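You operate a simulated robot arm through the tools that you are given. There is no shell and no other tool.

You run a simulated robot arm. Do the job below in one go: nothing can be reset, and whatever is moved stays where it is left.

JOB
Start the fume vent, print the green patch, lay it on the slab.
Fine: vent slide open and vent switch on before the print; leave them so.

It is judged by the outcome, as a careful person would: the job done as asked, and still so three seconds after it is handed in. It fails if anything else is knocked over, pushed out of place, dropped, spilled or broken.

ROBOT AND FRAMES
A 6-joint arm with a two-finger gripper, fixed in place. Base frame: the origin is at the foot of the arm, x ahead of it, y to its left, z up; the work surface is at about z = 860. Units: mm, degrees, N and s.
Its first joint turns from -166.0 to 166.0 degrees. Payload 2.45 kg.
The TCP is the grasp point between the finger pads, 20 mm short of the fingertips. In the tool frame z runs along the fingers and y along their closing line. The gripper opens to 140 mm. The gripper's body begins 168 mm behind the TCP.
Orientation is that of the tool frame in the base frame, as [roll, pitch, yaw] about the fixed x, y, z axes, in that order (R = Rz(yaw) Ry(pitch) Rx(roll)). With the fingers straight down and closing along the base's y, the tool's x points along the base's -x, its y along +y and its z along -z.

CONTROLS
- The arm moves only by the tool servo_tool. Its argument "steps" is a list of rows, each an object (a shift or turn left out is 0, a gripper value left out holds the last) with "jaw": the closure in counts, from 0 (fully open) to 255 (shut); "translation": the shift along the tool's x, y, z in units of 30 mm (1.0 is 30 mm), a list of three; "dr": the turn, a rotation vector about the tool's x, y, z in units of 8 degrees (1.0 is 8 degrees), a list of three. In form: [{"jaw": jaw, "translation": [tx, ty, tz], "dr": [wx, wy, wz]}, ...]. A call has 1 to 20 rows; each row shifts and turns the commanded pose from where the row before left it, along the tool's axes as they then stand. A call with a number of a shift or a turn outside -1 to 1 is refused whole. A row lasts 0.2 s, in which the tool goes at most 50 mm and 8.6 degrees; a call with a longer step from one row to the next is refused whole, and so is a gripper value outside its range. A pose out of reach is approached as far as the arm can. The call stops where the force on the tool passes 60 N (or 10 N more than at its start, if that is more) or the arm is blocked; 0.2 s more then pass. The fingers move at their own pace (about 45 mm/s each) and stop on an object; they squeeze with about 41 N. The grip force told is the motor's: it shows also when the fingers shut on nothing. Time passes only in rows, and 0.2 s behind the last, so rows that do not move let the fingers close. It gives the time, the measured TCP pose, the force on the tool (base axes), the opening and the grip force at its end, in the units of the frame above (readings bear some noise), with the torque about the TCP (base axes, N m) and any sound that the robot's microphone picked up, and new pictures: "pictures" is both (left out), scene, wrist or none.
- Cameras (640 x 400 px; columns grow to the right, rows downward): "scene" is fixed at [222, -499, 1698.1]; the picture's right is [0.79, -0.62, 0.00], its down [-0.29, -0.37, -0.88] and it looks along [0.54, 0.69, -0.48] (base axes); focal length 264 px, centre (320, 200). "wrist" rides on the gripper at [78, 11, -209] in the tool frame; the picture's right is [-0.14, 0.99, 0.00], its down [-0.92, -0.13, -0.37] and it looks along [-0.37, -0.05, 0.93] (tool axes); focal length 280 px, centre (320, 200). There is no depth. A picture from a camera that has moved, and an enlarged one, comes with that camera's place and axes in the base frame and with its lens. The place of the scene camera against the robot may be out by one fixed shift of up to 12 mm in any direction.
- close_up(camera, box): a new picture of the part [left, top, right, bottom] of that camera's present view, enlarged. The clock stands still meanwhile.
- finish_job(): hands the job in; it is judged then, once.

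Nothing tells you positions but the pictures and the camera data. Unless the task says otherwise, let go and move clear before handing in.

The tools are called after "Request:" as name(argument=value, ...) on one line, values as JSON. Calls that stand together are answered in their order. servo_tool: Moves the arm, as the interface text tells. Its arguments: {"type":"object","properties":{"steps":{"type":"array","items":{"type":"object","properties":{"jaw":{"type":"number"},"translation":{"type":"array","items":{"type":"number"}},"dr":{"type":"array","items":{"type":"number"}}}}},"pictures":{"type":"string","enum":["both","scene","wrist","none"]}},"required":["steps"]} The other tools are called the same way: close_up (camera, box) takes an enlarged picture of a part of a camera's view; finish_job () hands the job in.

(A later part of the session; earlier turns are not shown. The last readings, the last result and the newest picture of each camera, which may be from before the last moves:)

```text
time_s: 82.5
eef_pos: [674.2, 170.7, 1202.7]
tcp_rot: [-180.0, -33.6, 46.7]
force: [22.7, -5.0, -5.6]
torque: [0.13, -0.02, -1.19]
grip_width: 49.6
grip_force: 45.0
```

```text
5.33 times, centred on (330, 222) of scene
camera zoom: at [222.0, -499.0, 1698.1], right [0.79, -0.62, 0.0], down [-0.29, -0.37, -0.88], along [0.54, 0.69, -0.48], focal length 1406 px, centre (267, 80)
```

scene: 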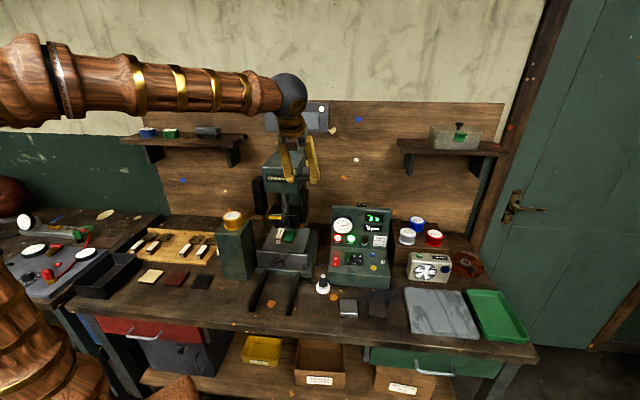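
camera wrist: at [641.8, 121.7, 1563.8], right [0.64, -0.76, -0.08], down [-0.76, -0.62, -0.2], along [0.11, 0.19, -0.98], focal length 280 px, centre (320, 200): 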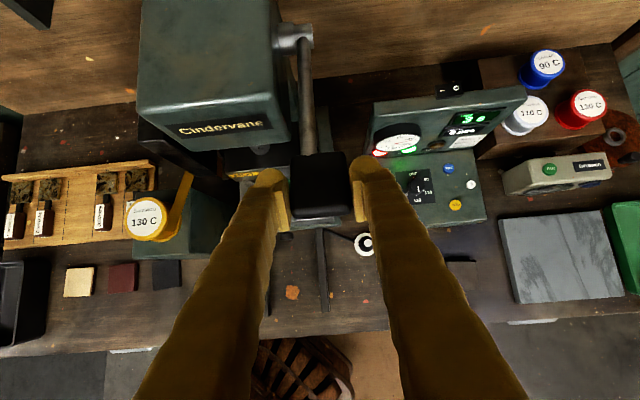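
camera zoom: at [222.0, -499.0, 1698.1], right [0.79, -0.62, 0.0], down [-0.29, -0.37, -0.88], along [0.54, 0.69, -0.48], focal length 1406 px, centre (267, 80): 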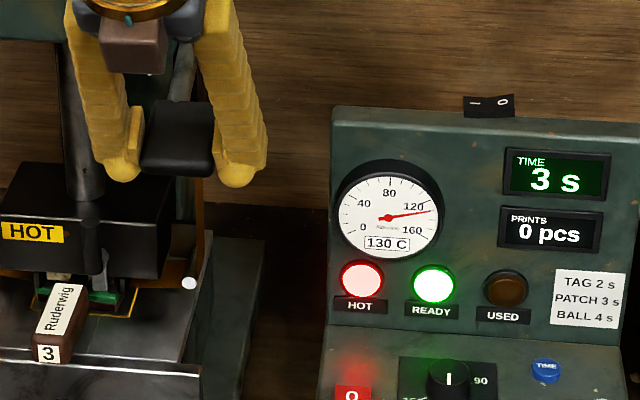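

Request:
servo_tool(steps=[{"translation": [-0.04, -0.02, 0.37]}], pictures="none")

Request:
close_up(camera="scene", box=[270, 185, 390, 260])

Request:
close_up(camera="scene", box=[265, 205, 325, 255])

```text
time_s: 82.9
eef_pos: [677.0, 174.5, 1191.5]
tcp_rot: [179.9, -33.6, 46.7]
force: [6.8, -28.4, -3.5]
torque: [0.59, -0.89, -1.41]
grip_width: 49.6
grip_force: 45.0
```

```text
5.33 times, centred on (330, 222) of scene
camera zoom: at [222.0, -499.0, 1698.1], right [0.79, -0.62, 0.0], down [-0.29, -0.37, -0.88], along [0.54, 0.69, -0.48], focal length 1406 px, centre (267, 80)
```

zoom: 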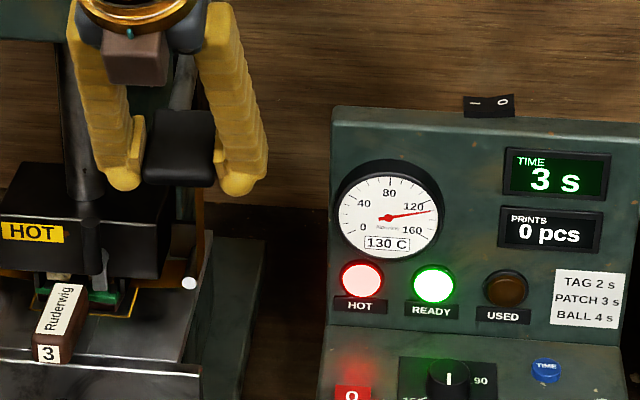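

```text
8.00 times, centred on (295, 230) of scene
camera zoom: at [222.0, -499.0, 1698.1], right [0.79, -0.62, 0.0], down [-0.29, -0.37, -0.88], along [0.54, 0.69, -0.48], focal length 2108 px, centre (520, -40)
```

zoom: 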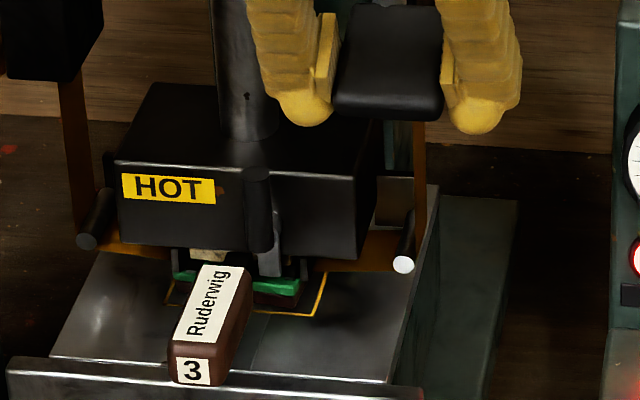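

Request:
servo_tool(steps=[{"translation": [-0.06, 0.02, 0.36]}, {"translation": [-0.03, 0, 0.2]}], pictures="none")

Request:
close_up(camera="scene", box=[270, 185, 390, 260])

```text
time_s: 83.5
eef_pos: [684.0, 180.4, 1181.2]
tcp_rot: [179.7, -34.0, 46.7]
force: [2.3, -19.4, 45.2]
torque: [0.47, 0.61, -1.51]
grip_width: 50.1
grip_force: 45.5
```

```text
5.33 times, centred on (330, 222) of scene
camera zoom: at [222.0, -499.0, 1698.1], right [0.79, -0.62, 0.0], down [-0.29, -0.37, -0.88], along [0.54, 0.69, -0.48], focal length 1406 px, centre (267, 80)
```

zoom: 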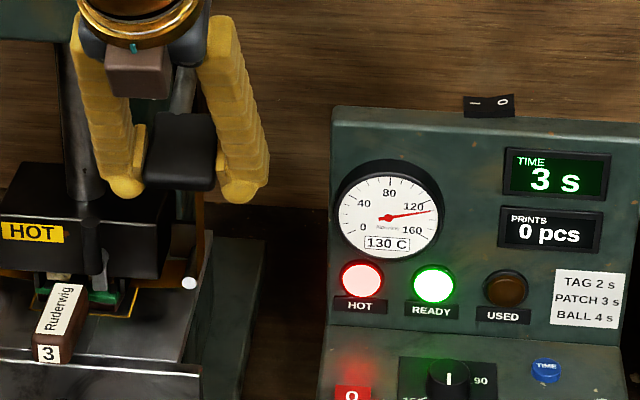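

The lever has reached its bottom stop (45 N upward). Holding here and watching the display.

Request:
servo_tool(steps=[{}, {}, {}, {}], pictures="none")

Request:
close_up(camera="scene", box=[270, 185, 390, 260])

```text
time_s: 84.5
eef_pos: [683.1, 180.7, 1177.6]
tcp_rot: [179.9, -33.7, 46.8]
force: [26.3, -4.5, 41.6]
torque: [0.2, 0.95, -1.38]
grip_width: 50.2
grip_force: 45.0
```

```text
5.33 times, centred on (330, 222) of scene
camera zoom: at [222.0, -499.0, 1698.1], right [0.79, -0.62, 0.0], down [-0.29, -0.37, -0.88], along [0.54, 0.69, -0.48], focal length 1406 px, centre (267, 80)
```

zoom: 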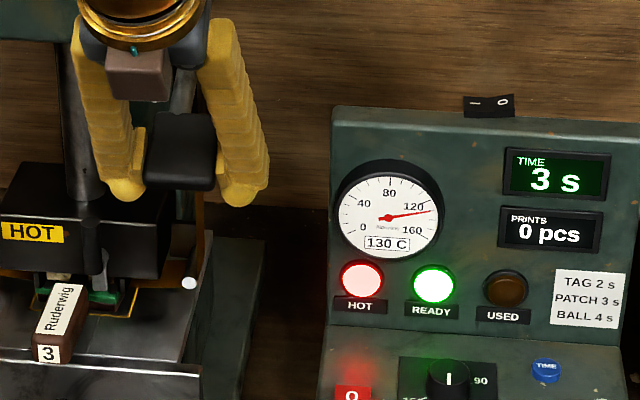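

Request:
servo_tool(steps=[{}, {}, {}, {}], pictures="none")

Request:
close_up(camera="scene", box=[270, 185, 390, 260])

```text
time_s: 85.5
eef_pos: [683.1, 180.2, 1177.9]
tcp_rot: [180.0, -33.8, 46.9]
force: [30.2, -2.0, 36.8]
torque: [0.17, 1.11, -1.29]
grip_width: 50.4
grip_force: 44.7
```

```text
5.33 times, centred on (330, 222) of scene
camera zoom: at [222.0, -499.0, 1698.1], right [0.79, -0.62, 0.0], down [-0.29, -0.37, -0.88], along [0.54, 0.69, -0.48], focal length 1406 px, centre (267, 80)
```

zoom: 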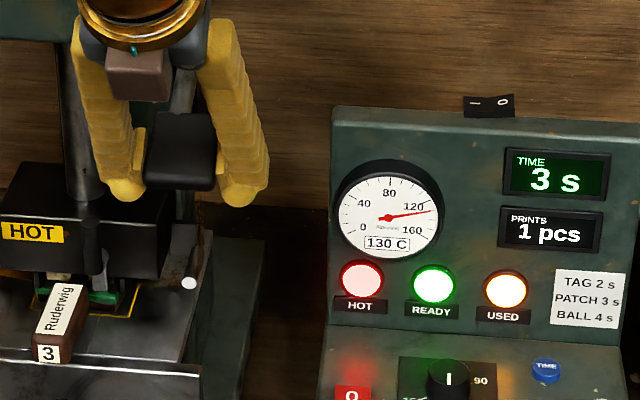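

PRINTS shows 1 and USED lit: the print is made. Raising the lever straight away along the same arc.

Request:
servo_tool(steps=[{"translation": [0.04, 0.02, -0.44]}, {"translation": [0.143, 0, -0.73]}, {"translation": [0.22, 0, -0.71]}, {"translation": [0.297, 0, -0.683]}, {"translation": [0.363, 0, -0.647]}], pictures="none")

```text
time_s: 86.7
eef_pos: [664.3, 161.4, 1277.0]
tcp_rot: [179.9, -33.7, 46.8]
force: [-14.4, 22.6, -5.2]
torque: [-1.59, 0.4, -1.5]
grip_width: 50.2
grip_force: 44.6
```

Request:
servo_tool(steps=[{"translation": [0.427, -0.02, -0.61]}, {"translation": [0.487, 0, -0.56]}, {"translation": [0.547, 0, -0.507]}, {"translation": [0.593, 0, -0.447]}], pictures="none")

Request:
close_up(camera="scene", box=[220, 130, 400, 290])

```text
time_s: 87.7
eef_pos: [676.3, 172.8, 1365.1]
tcp_rot: [179.9, -33.6, 46.8]
force: [8.9, 13.0, -10.3]
torque: [-0.98, 0.35, -1.02]
grip_width: 49.4
grip_force: 44.4
```

```text
2.50 times, centred on (310, 210) of scene
camera zoom: at [222.0, -499.0, 1698.1], right [0.79, -0.62, 0.0], down [-0.29, -0.37, -0.88], along [0.54, 0.69, -0.48], focal length 659 px, centre (345, 175)
```

zoom: 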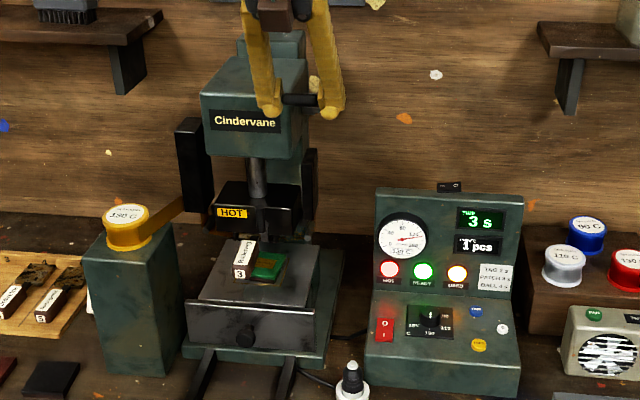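

Head is up again. Raising the lever to its original position and letting go.

Request:
servo_tool(steps=[{"translation": [0.637, 0, -0.38]}, {"translation": [0.03, 0, -0.04]}, {}], pictures="none")

```text
time_s: 88.5
eef_pos: [681.2, 178.7, 1384.7]
tcp_rot: [179.9, -33.6, 46.7]
force: [-3.3, -21.0, -27.5]
torque: [-0.24, 0.06, -0.95]
grip_width: 49.6
grip_force: 44.9
```

Request:
servo_tool(steps=[{"translation": [-0.03, 0, 0.03]}, {"jaw": 150}, {"jaw": 110}, {"jaw": 80}, {}, {"translation": [0, 0, -0.7]}, {"translation": [0, 0, -1]}, {"translation": [0, 0, -1]}, {"translation": [0, 0, -1]}])

Request:
close_up(camera="scene", box=[220, 130, 400, 290])

Request:
close_up(camera="wrist", box=[200, 40, 420, 240])

```text
time_s: 90.5
eef_pos: [637.8, 134.3, 1476.6]
tcp_rot: [179.9, -33.6, 46.8]
force: [0.1, -0.6, -0.8]
torque: [0.02, 0.01, 0.01]
grip_width: 95.9
grip_force: 0.0
camera wrist: at [610.1, 89.3, 1693.4], right [0.64, -0.76, -0.08], down [-0.76, -0.62, -0.2], along [0.11, 0.19, -0.98], focal length 280 px, centre (320, 200)
```

scene: 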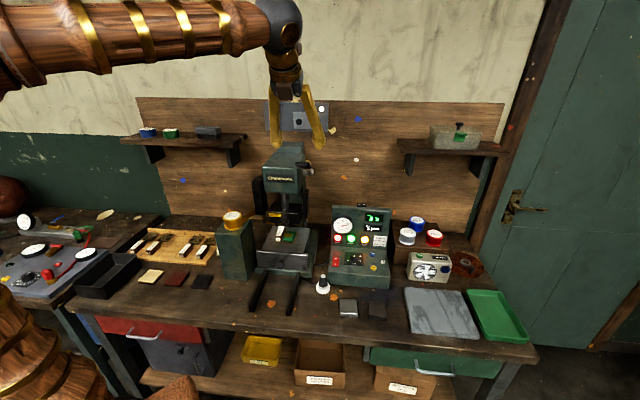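
wrist: 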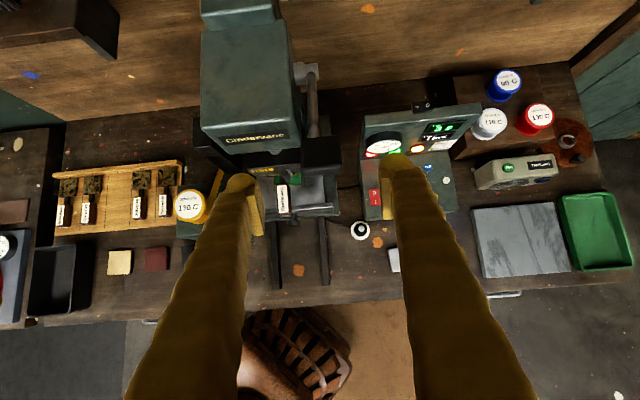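

```text
2.50 times, centred on (310, 210) of scene
camera zoom: at [222.0, -499.0, 1698.1], right [0.79, -0.62, 0.0], down [-0.29, -0.37, -0.88], along [0.54, 0.69, -0.48], focal length 659 px, centre (345, 175)
```

zoom: 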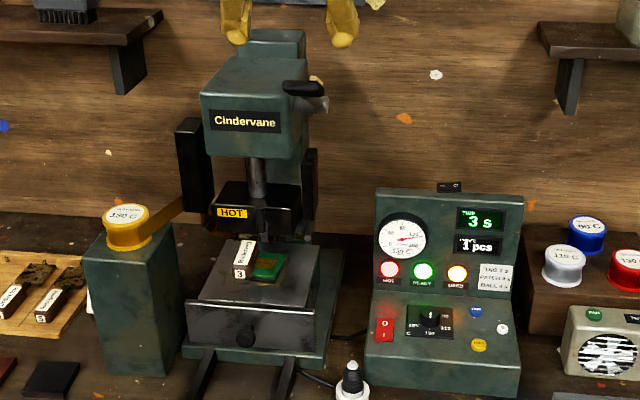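

```text
2.00 times, centred on (310, 140) of wrist
camera zoom: at [610.1, 89.3, 1693.4], right [0.64, -0.76, -0.08], down [-0.76, -0.62, -0.2], along [0.11, 0.19, -0.98], focal length 561 px, centre (340, 320)
```

zoom: 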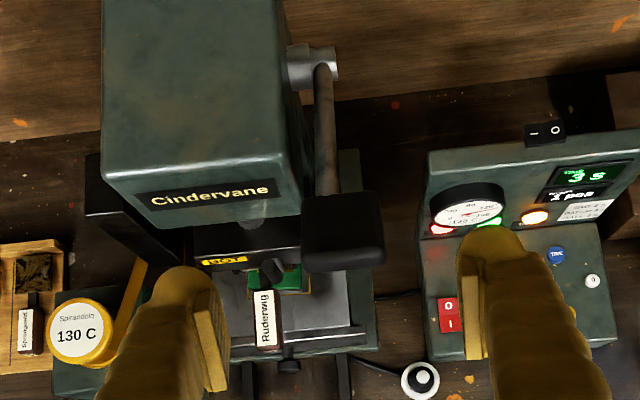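

Lever stays up, print counted, vent lamp still lit. Now back down to the shuttle knob to pull it out.

Request:
servo_tool(steps=[{"translation": [-0.5, -0.357, -0.33], "jaw": 120}, {"translation": [-0.636, -0.357, 0.954]}, {"translation": [-0.636, -0.357, 0.954]}, {"translation": [-0.636, -0.357, 0.954]}, {"translation": [-0.636, -0.357, 0.954]}, {"translation": [-0.636, -0.357, 0.954]}, {"translation": [-0.636, -0.357, 0.954]}, {"translation": [-0.636, -0.357, 0.954]}, {"translation": [-0.636, -0.357, 0.954]}, {"translation": [-0.636, -0.357, 0.954]}, {"translation": [-0.636, 0, 0.954]}, {"translation": [-0.636, 0, 0.954]}, {"translation": [-0.636, 0, 0.954]}, {"translation": [-0.636, 0, 0.954]}, {"translation": [-0.636, 0, 0.954]}, {"translation": [-0.5, 0, 0.75]}])

Request:
close_up(camera="wrist", box=[220, 0, 420, 230])

```text
time_s: 93.9
eef_pos: [549.5, 193.7, 965.3]
tcp_rot: [179.8, -33.6, 46.6]
force: [0.1, 0.2, -0.2]
torque: [0.01, 0.01, 0.03]
grip_width: 74.4
grip_force: 0.0
camera wrist: at [521.7, 149.0, 1182.6], right [0.64, -0.76, -0.08], down [-0.76, -0.62, -0.2], along [0.11, 0.19, -0.98], focal length 280 px, centre (320, 200)
```

scene: 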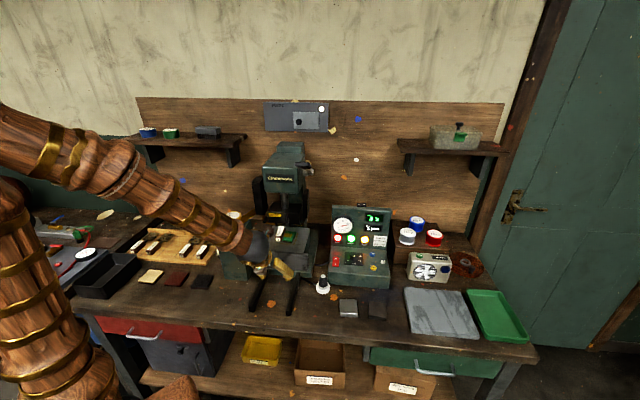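
wrist: 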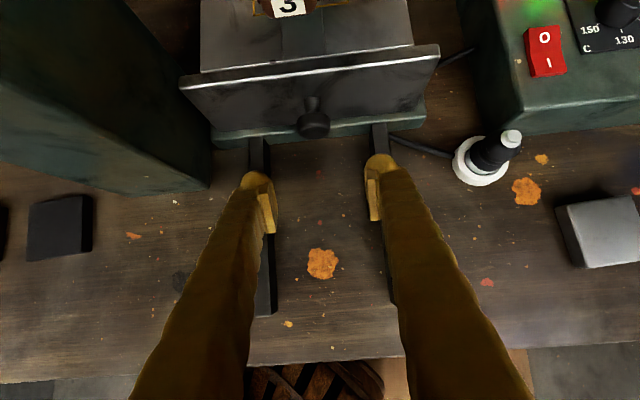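

```text
1.74 times, centred on (320, 115) of wrist
camera zoom: at [521.7, 149.0, 1182.6], right [0.64, -0.76, -0.08], down [-0.76, -0.62, -0.2], along [0.11, 0.19, -0.98], focal length 488 px, centre (320, 348)
```

zoom: 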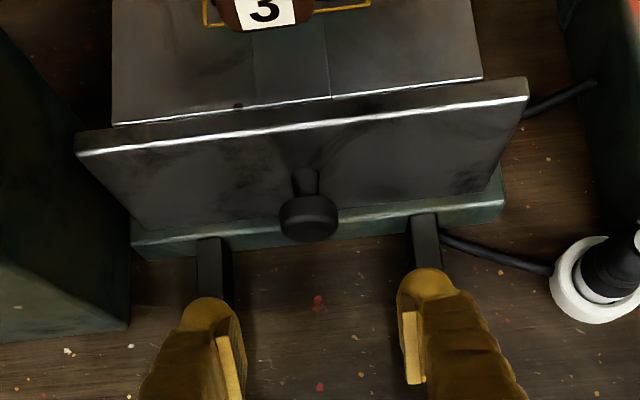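

Knob is at about n≈590. Moving in to straddle it, then closing.

Request:
servo_tool(steps=[{"translation": [0.535, 0, 0.54]}, {"translation": [0.535, 0, 0.54]}, {"translation": [0.5, 0, 0.5]}, {}], pictures="wrist")

Request:
close_up(camera="wrist", box=[220, 90, 420, 230])

```text
time_s: 94.9
eef_pos: [593.0, 241.5, 953.3]
tcp_rot: [179.8, -33.7, 46.7]
force: [-0.2, -0.1, -0.1]
torque: [0.01, 0.02, -0.02]
grip_width: 74.2
grip_force: 0.2
camera wrist: at [565.3, 196.5, 1170.5], right [0.64, -0.76, -0.08], down [-0.76, -0.62, -0.2], along [0.11, 0.19, -0.98], focal length 280 px, centre (320, 200)
```

wrist: 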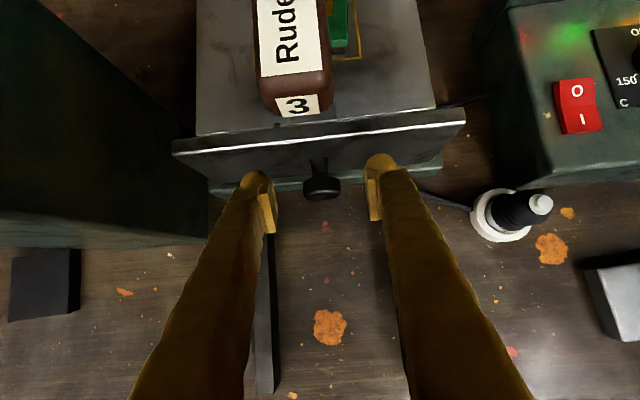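

```text
2.86 times, centred on (320, 160) of wrist
camera zoom: at [565.3, 196.5, 1170.5], right [0.64, -0.76, -0.08], down [-0.76, -0.62, -0.2], along [0.11, 0.19, -0.98], focal length 801 px, centre (320, 314)
```

zoom: 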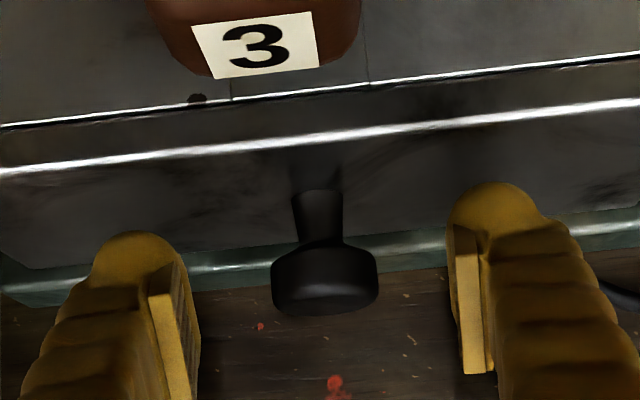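

Request:
servo_tool(steps=[{"translation": [0.08, 0, 0.05]}, {"jaw": 170}, {"jaw": 200}, {"jaw": 230}, {}, {}], pictures="wrist")

```text
time_s: 96.3
eef_pos: [595.5, 242.5, 954.2]
tcp_rot: [179.8, -33.6, 46.7]
force: [23.7, -22.1, -7.7]
torque: [-0.16, -0.25, -0.24]
grip_width: 27.8
grip_force: 43.7
camera wrist: at [567.6, 197.8, 1170.6], right [0.64, -0.76, -0.07], down [-0.76, -0.62, -0.2], along [0.11, 0.19, -0.98], focal length 280 px, centre (320, 200)
```

wrist: 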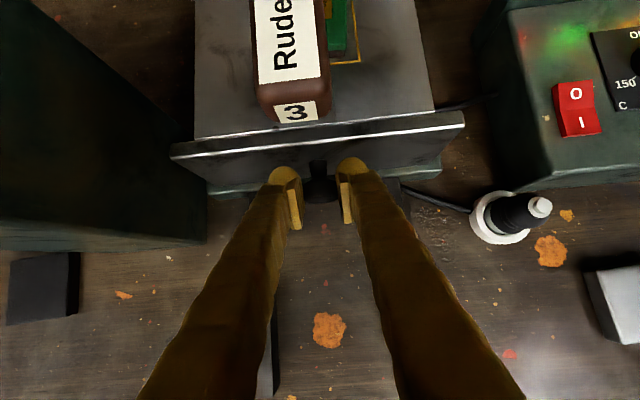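

Gripped. Relieving the side load and pulling the shuttle out about 90 mm.

Request:
servo_tool(steps=[{"translation": [0, 0.05, 0]}, {"translation": [-0.3, -0.01, -0.2]}, {"translation": [-0.4165, -0.01, -0.2767]}, {"translation": [-0.4165, -0.01, -0.2767]}, {"translation": [-0.4165, -0.01, -0.2767]}, {"translation": [-0.4165, -0.01, -0.2767]}, {"translation": [-0.4165, -0.01, -0.2767]}], pictures="wrist")

```text
time_s: 97.9
eef_pos: [537.0, 181.3, 953.8]
tcp_rot: [-180.0, -33.7, 46.8]
force: [-20.3, 19.8, 20.4]
torque: [0.44, 0.28, -0.19]
grip_width: 27.1
grip_force: 45.1
camera wrist: at [507.7, 136.4, 1171.3], right [0.64, -0.76, -0.08], down [-0.76, -0.62, -0.2], along [0.11, 0.19, -0.98], focal length 280 px, centre (320, 200)
```

wrist: 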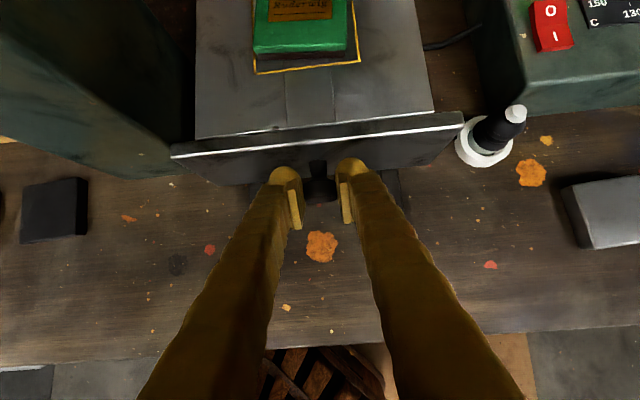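

The gold print is visible on the patch. I'll release, bring the tool near vertical, and re-grip the knob to finish the pull.

Request:
servo_tool(steps=[{"translation": [0, -0.03, 0], "jaw": 130}, {}, {}, {}, {"dr": [0, -0.9, 0]}, {"dr": [0, -0.9, 0]}, {"dr": [0, -0.9, 0]}, {"dr": [0, -0.7, 0]}, {}], pictures="wrist")

Request:
close_up(camera="wrist", box=[220, 90, 420, 230])

```text
time_s: 99.9
eef_pos: [536.3, 180.5, 953.8]
tcp_rot: [179.9, -6.4, 46.8]
force: [0.0, -0.4, 0.2]
torque: [0.02, -0.01, -0.03]
grip_width: 68.6
grip_force: 0.1
camera wrist: at [580.2, 213.1, 1170.8], right [0.63, -0.78, -0.01], down [-0.75, -0.61, 0.26], along [-0.21, -0.15, -0.96], focal length 280 px, centre (320, 200)
```

wrist: 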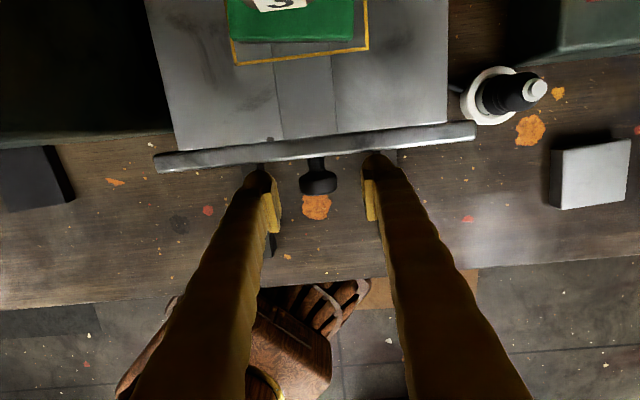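

```text
2.86 times, centred on (320, 160) of wrist
camera zoom: at [580.2, 213.1, 1170.8], right [0.63, -0.78, -0.01], down [-0.75, -0.61, 0.26], along [-0.21, -0.15, -0.96], focal length 801 px, centre (320, 314)
```

zoom: 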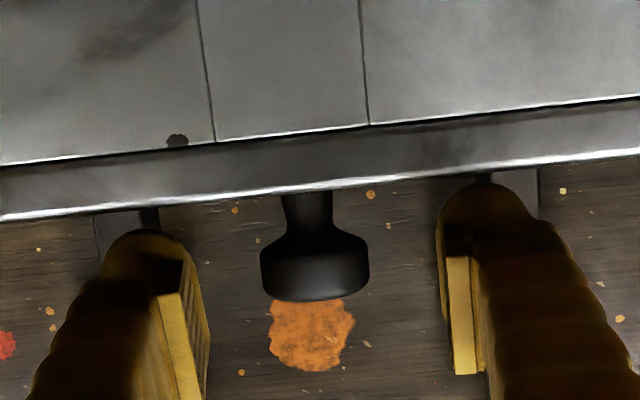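

Request:
servo_tool(steps=[{"jaw": 170}, {"jaw": 200}, {"jaw": 230}, {}, {}], pictures="none")

Request:
servo_tool(steps=[{"translation": [-0.2, 0, -0.02]}, {"translation": [-0.5, -0.01, -0.056]}, {"translation": [-0.5, -0.01, -0.056]}, {"translation": [-0.5, -0.01, -0.056]}, {"translation": [-0.5, -0.01, -0.056]}], pictures="none")

```text
time_s: 101.1
eef_pos: [535.2, 182.4, 953.7]
tcp_rot: [-180.0, -6.4, 46.8]
force: [-12.9, 15.1, 2.8]
torque: [0.32, 0.19, 0.24]
grip_width: 28.7
grip_force: 45.2
```

```text
time_s: 102.3
eef_pos: [495.1, 141.4, 953.7]
tcp_rot: [180.0, -6.3, 46.9]
force: [-8.9, 10.9, 17.1]
torque: [0.11, 0.4, 0.35]
grip_width: 28.5
grip_force: 44.9
stopped in row 5: the force on the tool passed its limit at 67 N (the readings are from after the stop); the commanded pose is now the measured one
```

Request:
servo_tool(steps=[{"translation": [-0.1, -0.02, -0.01]}, {"translation": [-0.3, -0.01, -0.03]}, {"translation": [-0.3, -0.01, -0.03]}])

Request:
close_up(camera="scene", box=[210, 210, 330, 310])

```text
time_s: 103.1
eef_pos: [480.4, 125.4, 953.9]
tcp_rot: [-180.0, -6.5, 46.7]
force: [-17.7, 18.4, 47.9]
torque: [0.65, 0.17, 0.41]
grip_width: 28.4
grip_force: 45.7
camera wrist: at [523.1, 156.6, 1170.8], right [0.63, -0.78, -0.02], down [-0.75, -0.61, 0.26], along [-0.21, -0.15, -0.96], focal length 280 px, centre (320, 200)
```

scene: 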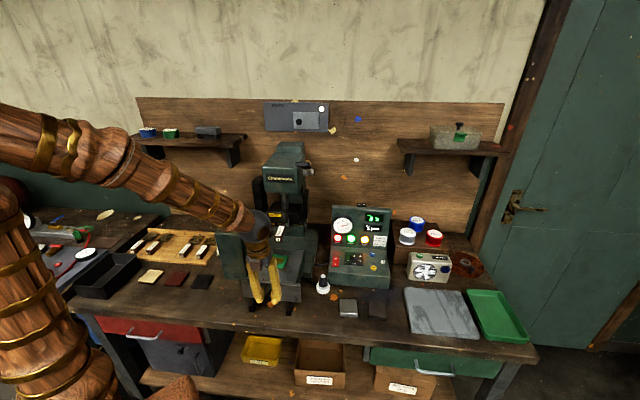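
wrist: 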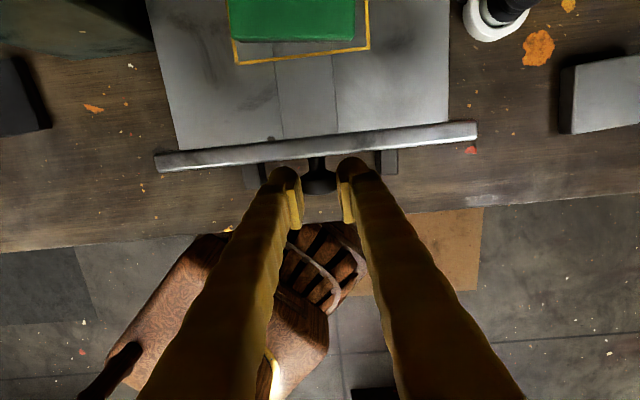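

```text
4.00 times, centred on (270, 260) of scene
camera zoom: at [222.0, -499.0, 1698.1], right [0.79, -0.62, 0.0], down [-0.29, -0.37, -0.88], along [0.54, 0.69, -0.48], focal length 1054 px, centre (520, -40)
```

zoom: 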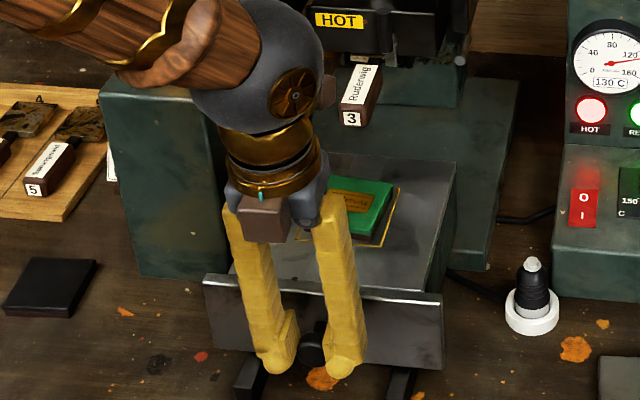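

Request:
servo_tool(steps=[{"translation": [0, -0.02, -0.05]}, {"translation": [-0.3, -0.02, -0.035]}, {"translation": [-0.3, -0.01, -0.035]}, {"translation": [-0.2, 0, -0.02]}], pictures="none")

```text
time_s: 104.1
eef_pos: [462.2, 109.1, 955.4]
tcp_rot: [179.9, -6.5, 46.8]
force: [7.4, -6.6, 31.7]
torque: [-0.06, -0.23, -0.03]
grip_width: 27.6
grip_force: 45.2
```

Almost home. A last small pull, then release and rise above the patch.

Request:
servo_tool(steps=[{"translation": [-0.1, 0, -0.03]}, {"jaw": 130}, {}, {}, {}, {"translation": [-0.5, 0, -0.056]}, {"translation": [-0.5, 0, -0.056]}, {"translation": [0, 0, -1]}, {"translation": [0, 0, -1]}, {"translation": [0, 0, -1]}, {"translation": [0, 0, -1]}, {"translation": [0, 0, -1], "jaw": 60}, {"translation": [0, 0, -1]}, {"translation": [0.3, 0, -1]}, {"translation": [0.3, 0, -0.3]}])

Request:
close_up(camera="wrist", box=[200, 0, 420, 150])

Request:
close_up(camera="scene", box=[210, 230, 330, 310])

```text
time_s: 107.3
eef_pos: [434.3, 80.6, 1176.0]
tcp_rot: [-180.0, -6.5, 46.8]
force: [0.2, 0.2, -0.6]
torque: [-0.01, -0.02, 0.02]
grip_width: 107.2
grip_force: 0.0
camera wrist: at [477.8, 111.3, 1392.3], right [0.63, -0.78, -0.02], down [-0.75, -0.61, 0.26], along [-0.21, -0.15, -0.96], focal length 280 px, centre (320, 200)
```

scene: 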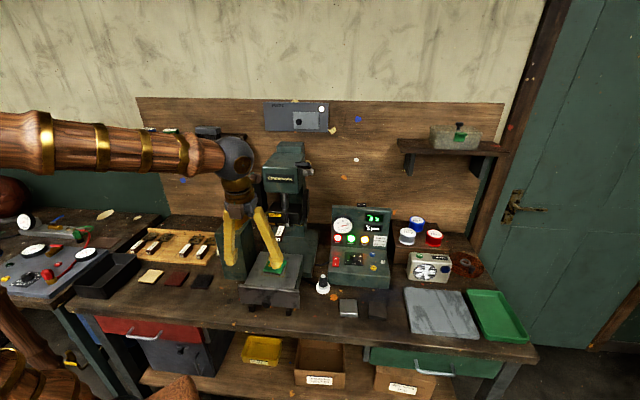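
wrist: 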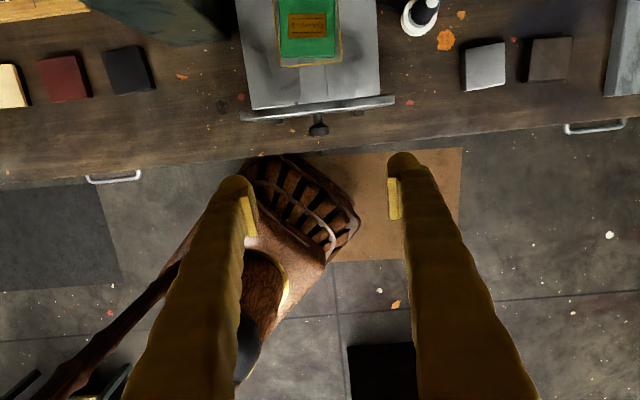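

```text
2.67 times, centred on (310, 75) of wrist
camera zoom: at [477.8, 111.3, 1392.3], right [0.63, -0.78, -0.02], down [-0.75, -0.61, 0.26], along [-0.21, -0.15, -0.96], focal length 748 px, centre (347, 533)
```

zoom: 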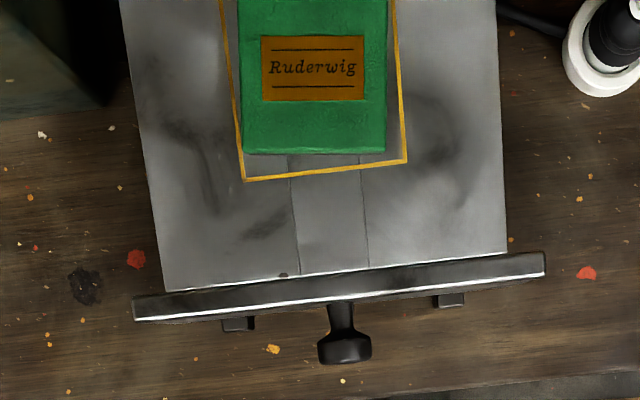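

```text
5.00 times, centred on (270, 270) of scene
camera zoom: at [222.0, -499.0, 1698.1], right [0.79, -0.62, 0.0], down [-0.29, -0.37, -0.88], along [0.54, 0.69, -0.48], focal length 1318 px, centre (570, -150)
```

zoom: 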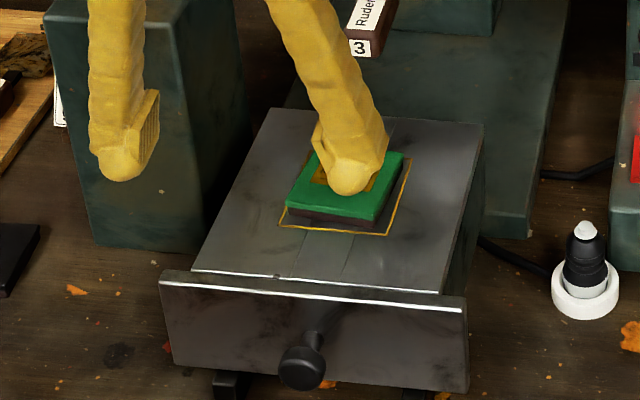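

The patch is neatly printed "Ruderwig" in gold, centred at e≈257, n≈531, top z≈1004, turned about 6° from the bench. I'll align the tool and hover above it.

Request:
servo_tool(steps=[{"dr": [0, 0, 0.8], "jaw": 72}, {"translation": [0.884, -0.05, 0.58]}, {"translation": [0.884, -0.05, 0.58]}, {"translation": [0.884, -0.05, 0.58]}, {"translation": [0.884, -0.05, 0.5]}, {"translation": [0.884, -0.05, 0.4]}, {"translation": [0.884, -0.05, 0.3]}])

Request:
close_up(camera="wrist", box=[200, 60, 440, 240])

Request:
close_up(camera="scene", box=[210, 200, 330, 310])

```text
time_s: 108.9
eef_pos: [556.5, 196.4, 1105.6]
tcp_rot: [-179.3, -6.4, 40.3]
force: [0.2, 0.6, 0.3]
torque: [0.02, -0.01, 0.02]
grip_width: 100.4
grip_force: 0.1
camera wrist: at [606.0, 220.4, 1322.2], right [0.54, -0.84, -0.03], down [-0.81, -0.52, 0.27], along [-0.24, -0.12, -0.96], focal length 280 px, centre (320, 200)
```

scene: 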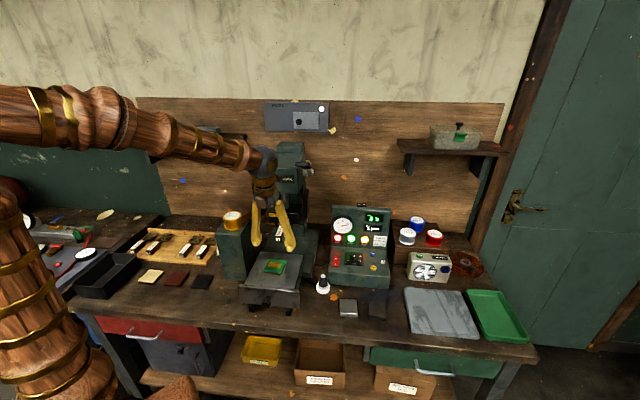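
wrist: 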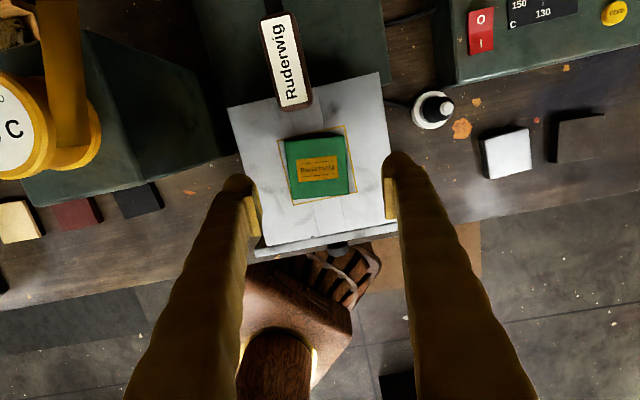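

```text
2.22 times, centred on (320, 150) of wrist
camera zoom: at [606.0, 220.4, 1322.2], right [0.54, -0.84, -0.03], down [-0.81, -0.52, 0.27], along [-0.24, -0.12, -0.96], focal length 623 px, centre (320, 311)
```

zoom: 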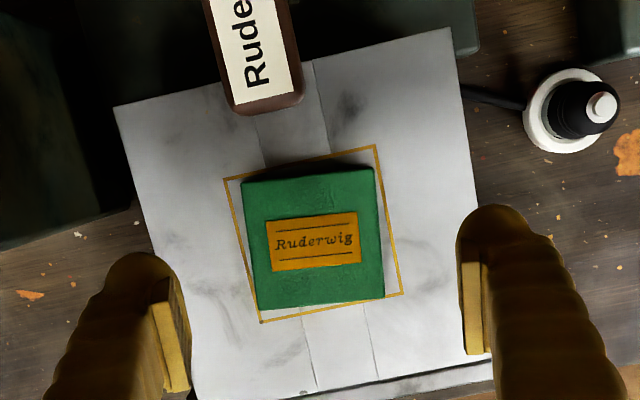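

```text
3.64 times, centred on (270, 255) of scene
camera zoom: at [222.0, -499.0, 1698.1], right [0.79, -0.62, 0.0], down [-0.29, -0.37, -0.88], along [0.54, 0.69, -0.48], focal length 958 px, centre (502, 0)
```

zoom: 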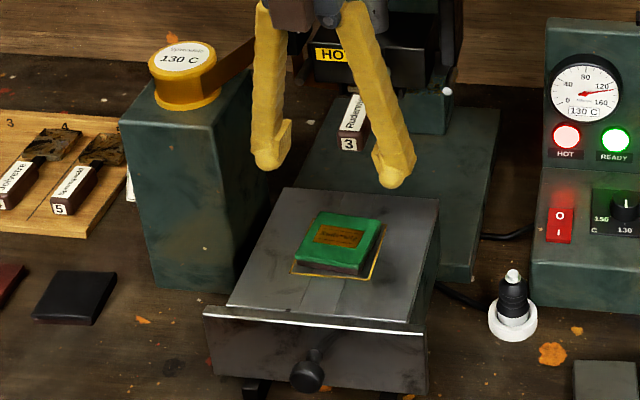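

Request:
servo_tool(steps=[{"translation": [-0.047, -0.03, 0.708]}, {"translation": [-0.047, -0.03, 0.708]}, {"translation": [-0.047, -0.03, 0.708]}, {"translation": [-0.03, -0.03, 0.5]}], pictures="wrist")

Request:
close_up(camera="scene", box=[230, 235, 310, 300])

Request:
close_up(camera="wrist", box=[200, 60, 440, 240])

```text
time_s: 109.9
eef_pos: [555.7, 202.2, 1025.8]
tcp_rot: [-179.4, -6.3, 40.3]
force: [-0.2, -0.2, -1.0]
torque: [0.01, 0.02, 0.01]
grip_width: 100.6
grip_force: 0.0
camera wrist: at [604.6, 226.2, 1243.0], right [0.54, -0.84, -0.03], down [-0.81, -0.52, 0.27], along [-0.24, -0.12, -0.96], focal length 280 px, centre (320, 200)
```

wrist: 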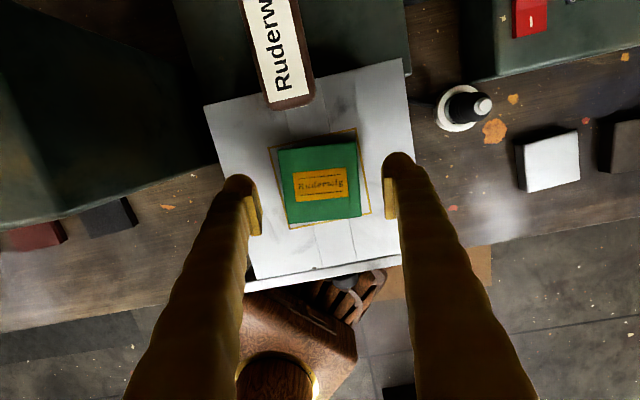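

```text
6.15 times, centred on (270, 268) of scene
camera zoom: at [222.0, -499.0, 1698.1], right [0.79, -0.62, 0.0], down [-0.29, -0.37, -0.88], along [0.54, 0.69, -0.48], focal length 1622 px, centre (628, -215)
```

zoom: 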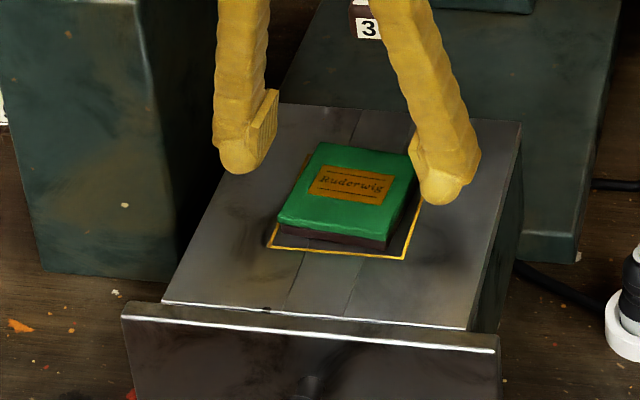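

```text
2.22 times, centred on (320, 150) of wrist
camera zoom: at [604.6, 226.2, 1243.0], right [0.54, -0.84, -0.03], down [-0.81, -0.52, 0.27], along [-0.24, -0.12, -0.96], focal length 623 px, centre (320, 311)
```

zoom: 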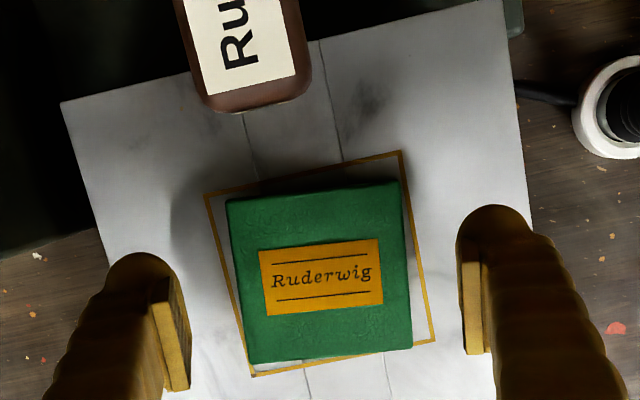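

Well centred. Lowering in 2 mm steps to get the tips beside the patch.

Request:
servo_tool(steps=[{"translation": [0.05, 0, 0.1]}, {"translation": [-0.01, 0, 0.1]}, {"translation": [-0.01, 0, 0.07]}, {}], pictures="none")

Request:
close_up(camera="scene", box=[230, 235, 310, 300])

```text
time_s: 110.9
eef_pos: [556.3, 202.2, 1018.2]
tcp_rot: [-179.2, -6.3, 40.3]
force: [-0.7, -0.4, 0.8]
torque: [0.03, 0.02, -0.02]
grip_width: 100.5
grip_force: 0.1
```

```text
6.15 times, centred on (270, 268) of scene
camera zoom: at [222.0, -499.0, 1698.1], right [0.79, -0.62, 0.0], down [-0.29, -0.37, -0.88], along [0.54, 0.69, -0.48], focal length 1622 px, centre (628, -215)
```

zoom: 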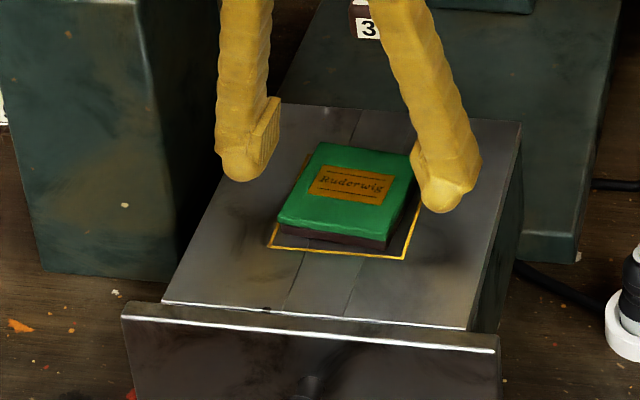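

Request:
servo_tool(steps=[{"translation": [-0.007, 0, 0.06]}, {"translation": [-0.007, 0, 0.06]}, {}], pictures="none")

Request:
close_up(camera="scene", box=[230, 235, 310, 300])

```text
time_s: 111.7
eef_pos: [555.7, 203.9, 1014.3]
tcp_rot: [-179.3, -6.4, 40.2]
force: [0.2, -0.4, 0.0]
torque: [0.01, 0.01, -0.01]
grip_width: 100.9
grip_force: 0.2
```

```text
6.15 times, centred on (270, 268) of scene
camera zoom: at [222.0, -499.0, 1698.1], right [0.79, -0.62, 0.0], down [-0.29, -0.37, -0.88], along [0.54, 0.69, -0.48], focal length 1622 px, centre (628, -215)
```

zoom: 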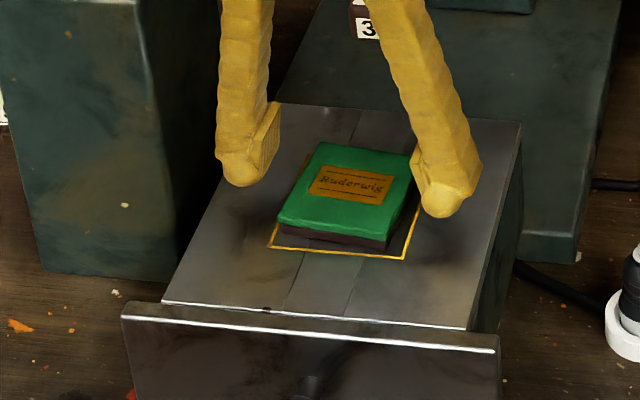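

Request:
servo_tool(steps=[{"translation": [-0.007, 0, 0.06]}, {"translation": [-0.007, 0, 0.06]}, {}], pictures="none")

```text
time_s: 112.5
eef_pos: [556.0, 203.5, 1012.4]
tcp_rot: [-179.3, -6.4, 40.3]
force: [-0.3, 0.5, -1.0]
torque: [0.03, -0.02, 0.01]
grip_width: 100.3
grip_force: 0.1
```

Request:
servo_tool(steps=[{"jaw": 95}, {"jaw": 110}, {"jaw": 125}, {"jaw": 145}, {"jaw": 160}, {}, {}], pictures="wrist")

Request:
close_up(camera="scene", box=[230, 235, 310, 300])

```text
time_s: 114.1
eef_pos: [556.4, 202.2, 1012.7]
tcp_rot: [-179.3, -6.4, 40.3]
force: [1.6, -1.3, 4.0]
torque: [0.05, 0.06, 0.04]
grip_width: 63.6
grip_force: 40.7
camera wrist: at [605.4, 227.0, 1228.4], right [0.54, -0.84, -0.03], down [-0.81, -0.52, 0.27], along [-0.24, -0.12, -0.96], focal length 280 px, centre (320, 200)
```

wrist: 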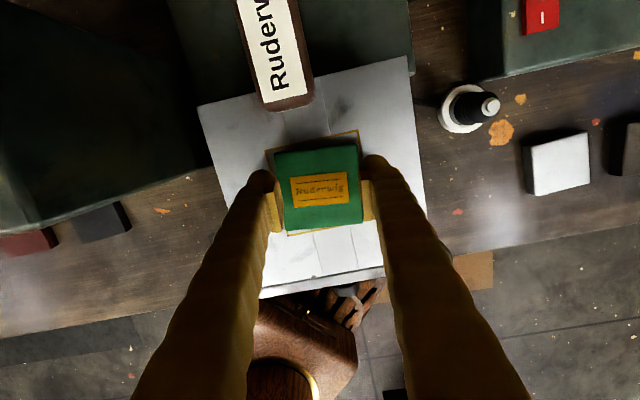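

```text
6.15 times, centred on (270, 268) of scene
camera zoom: at [222.0, -499.0, 1698.1], right [0.79, -0.62, 0.0], down [-0.29, -0.37, -0.88], along [0.54, 0.69, -0.48], focal length 1622 px, centre (628, -215)
```

zoom: 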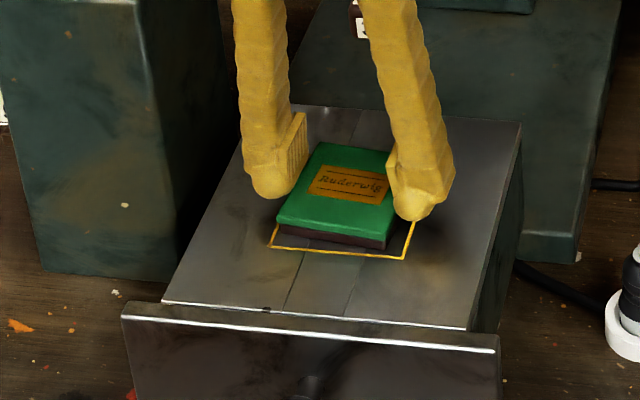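

The patch is held (63.6 mm). Lifting 30 mm and checking.

Request:
servo_tool(steps=[{"jaw": 200}, {}, {"translation": [0.05, 0, -0.4]}, {"translation": [0.07, 0, -0.6]}, {}])

Request:
close_up(camera="scene", box=[230, 225, 310, 290])

```text
time_s: 115.3
eef_pos: [556.3, 203.5, 1042.3]
tcp_rot: [-179.2, -6.5, 40.3]
force: [-0.2, 0.6, -1.3]
torque: [-0.01, 0.01, -0.02]
grip_width: 63.6
grip_force: 41.3
camera wrist: at [606.2, 227.0, 1258.9], right [0.54, -0.84, -0.03], down [-0.81, -0.52, 0.27], along [-0.24, -0.12, -0.96], focal length 280 px, centre (320, 200)
```

scene: 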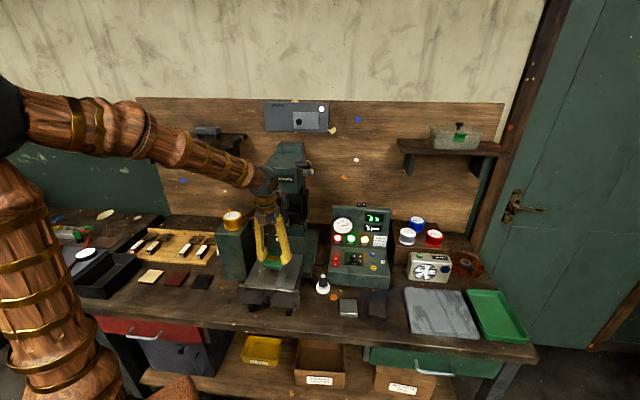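
wrist: 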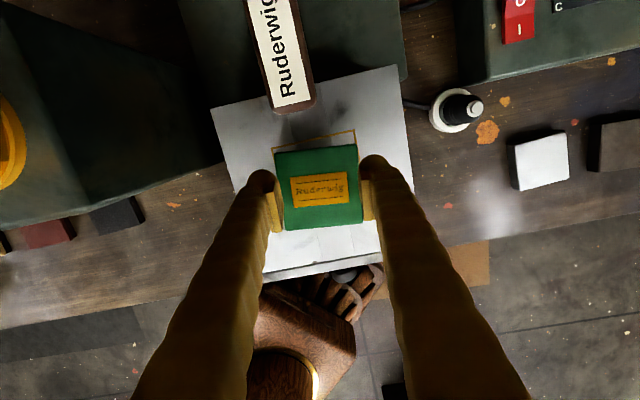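

```text
6.15 times, centred on (270, 258) of scene
camera zoom: at [222.0, -499.0, 1698.1], right [0.79, -0.62, 0.0], down [-0.29, -0.37, -0.88], along [0.54, 0.69, -0.48], focal length 1622 px, centre (628, -154)
```

zoom: 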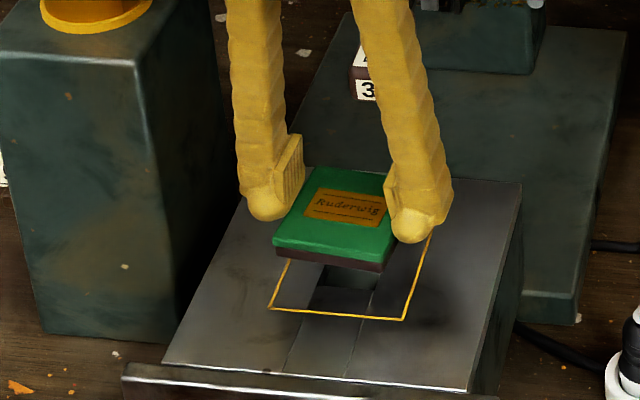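

Lifted cleanly. Backing off from the press, rising, then carrying the patch to the right toward the slab.

Request:
servo_tool(steps=[{"translation": [-0.56, 0.05, -0.957]}, {"translation": [-0.56, 0.05, -0.957]}, {"translation": [-0.56, 0.05, -0.957]}, {"translation": [-0.3, 0, 0]}, {}], pictures="none")

Request:
servo_tool(steps=[{"translation": [0.122, 0.5, 0]}, {"translation": [0.122, 0.957, 0]}, {"translation": [0.122, 0.957, 0]}, {"translation": [0.122, 0.957, 0]}, {"translation": [0.122, 0.957, 0]}, {"translation": [0.122, 0.957, 0]}, {"translation": [0.122, 0.957, 0]}, {"translation": [0.122, 0.957, 0]}, {"translation": [0.122, 0.957, 0]}, {"translation": [0.122, 0.957, 0]}])

```text
time_s: 116.5
eef_pos: [507.3, 154.8, 1120.7]
tcp_rot: [-179.2, -6.4, 40.3]
force: [1.1, -0.3, 0.0]
torque: [-0.01, 0.03, -0.03]
grip_width: 63.5
grip_force: 40.5
```

```text
time_s: 118.7
eef_pos: [714.6, -31.3, 1121.6]
tcp_rot: [-179.2, -6.3, 40.3]
force: [-0.7, 0.6, 0.0]
torque: [-0.01, -0.05, 0.03]
grip_width: 63.5
grip_force: 41.0
camera wrist: at [763.3, -7.3, 1337.7], right [0.54, -0.84, -0.03], down [-0.81, -0.52, 0.27], along [-0.24, -0.12, -0.96], focal length 280 px, centre (320, 200)
```

scene: 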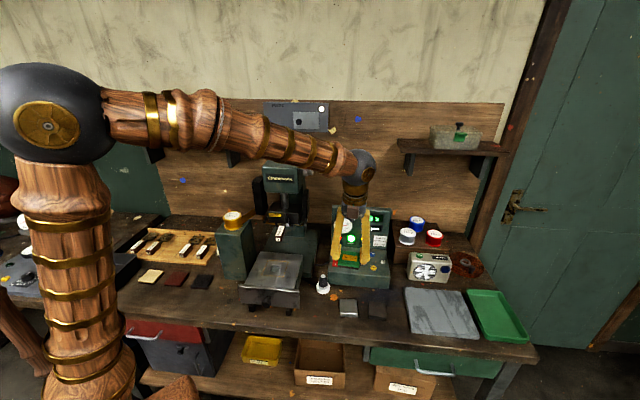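
wrist: 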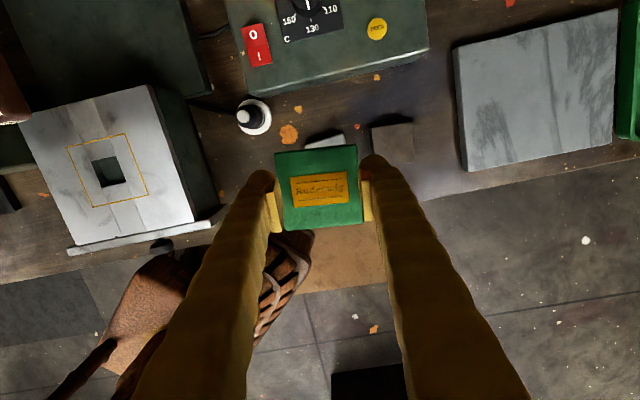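

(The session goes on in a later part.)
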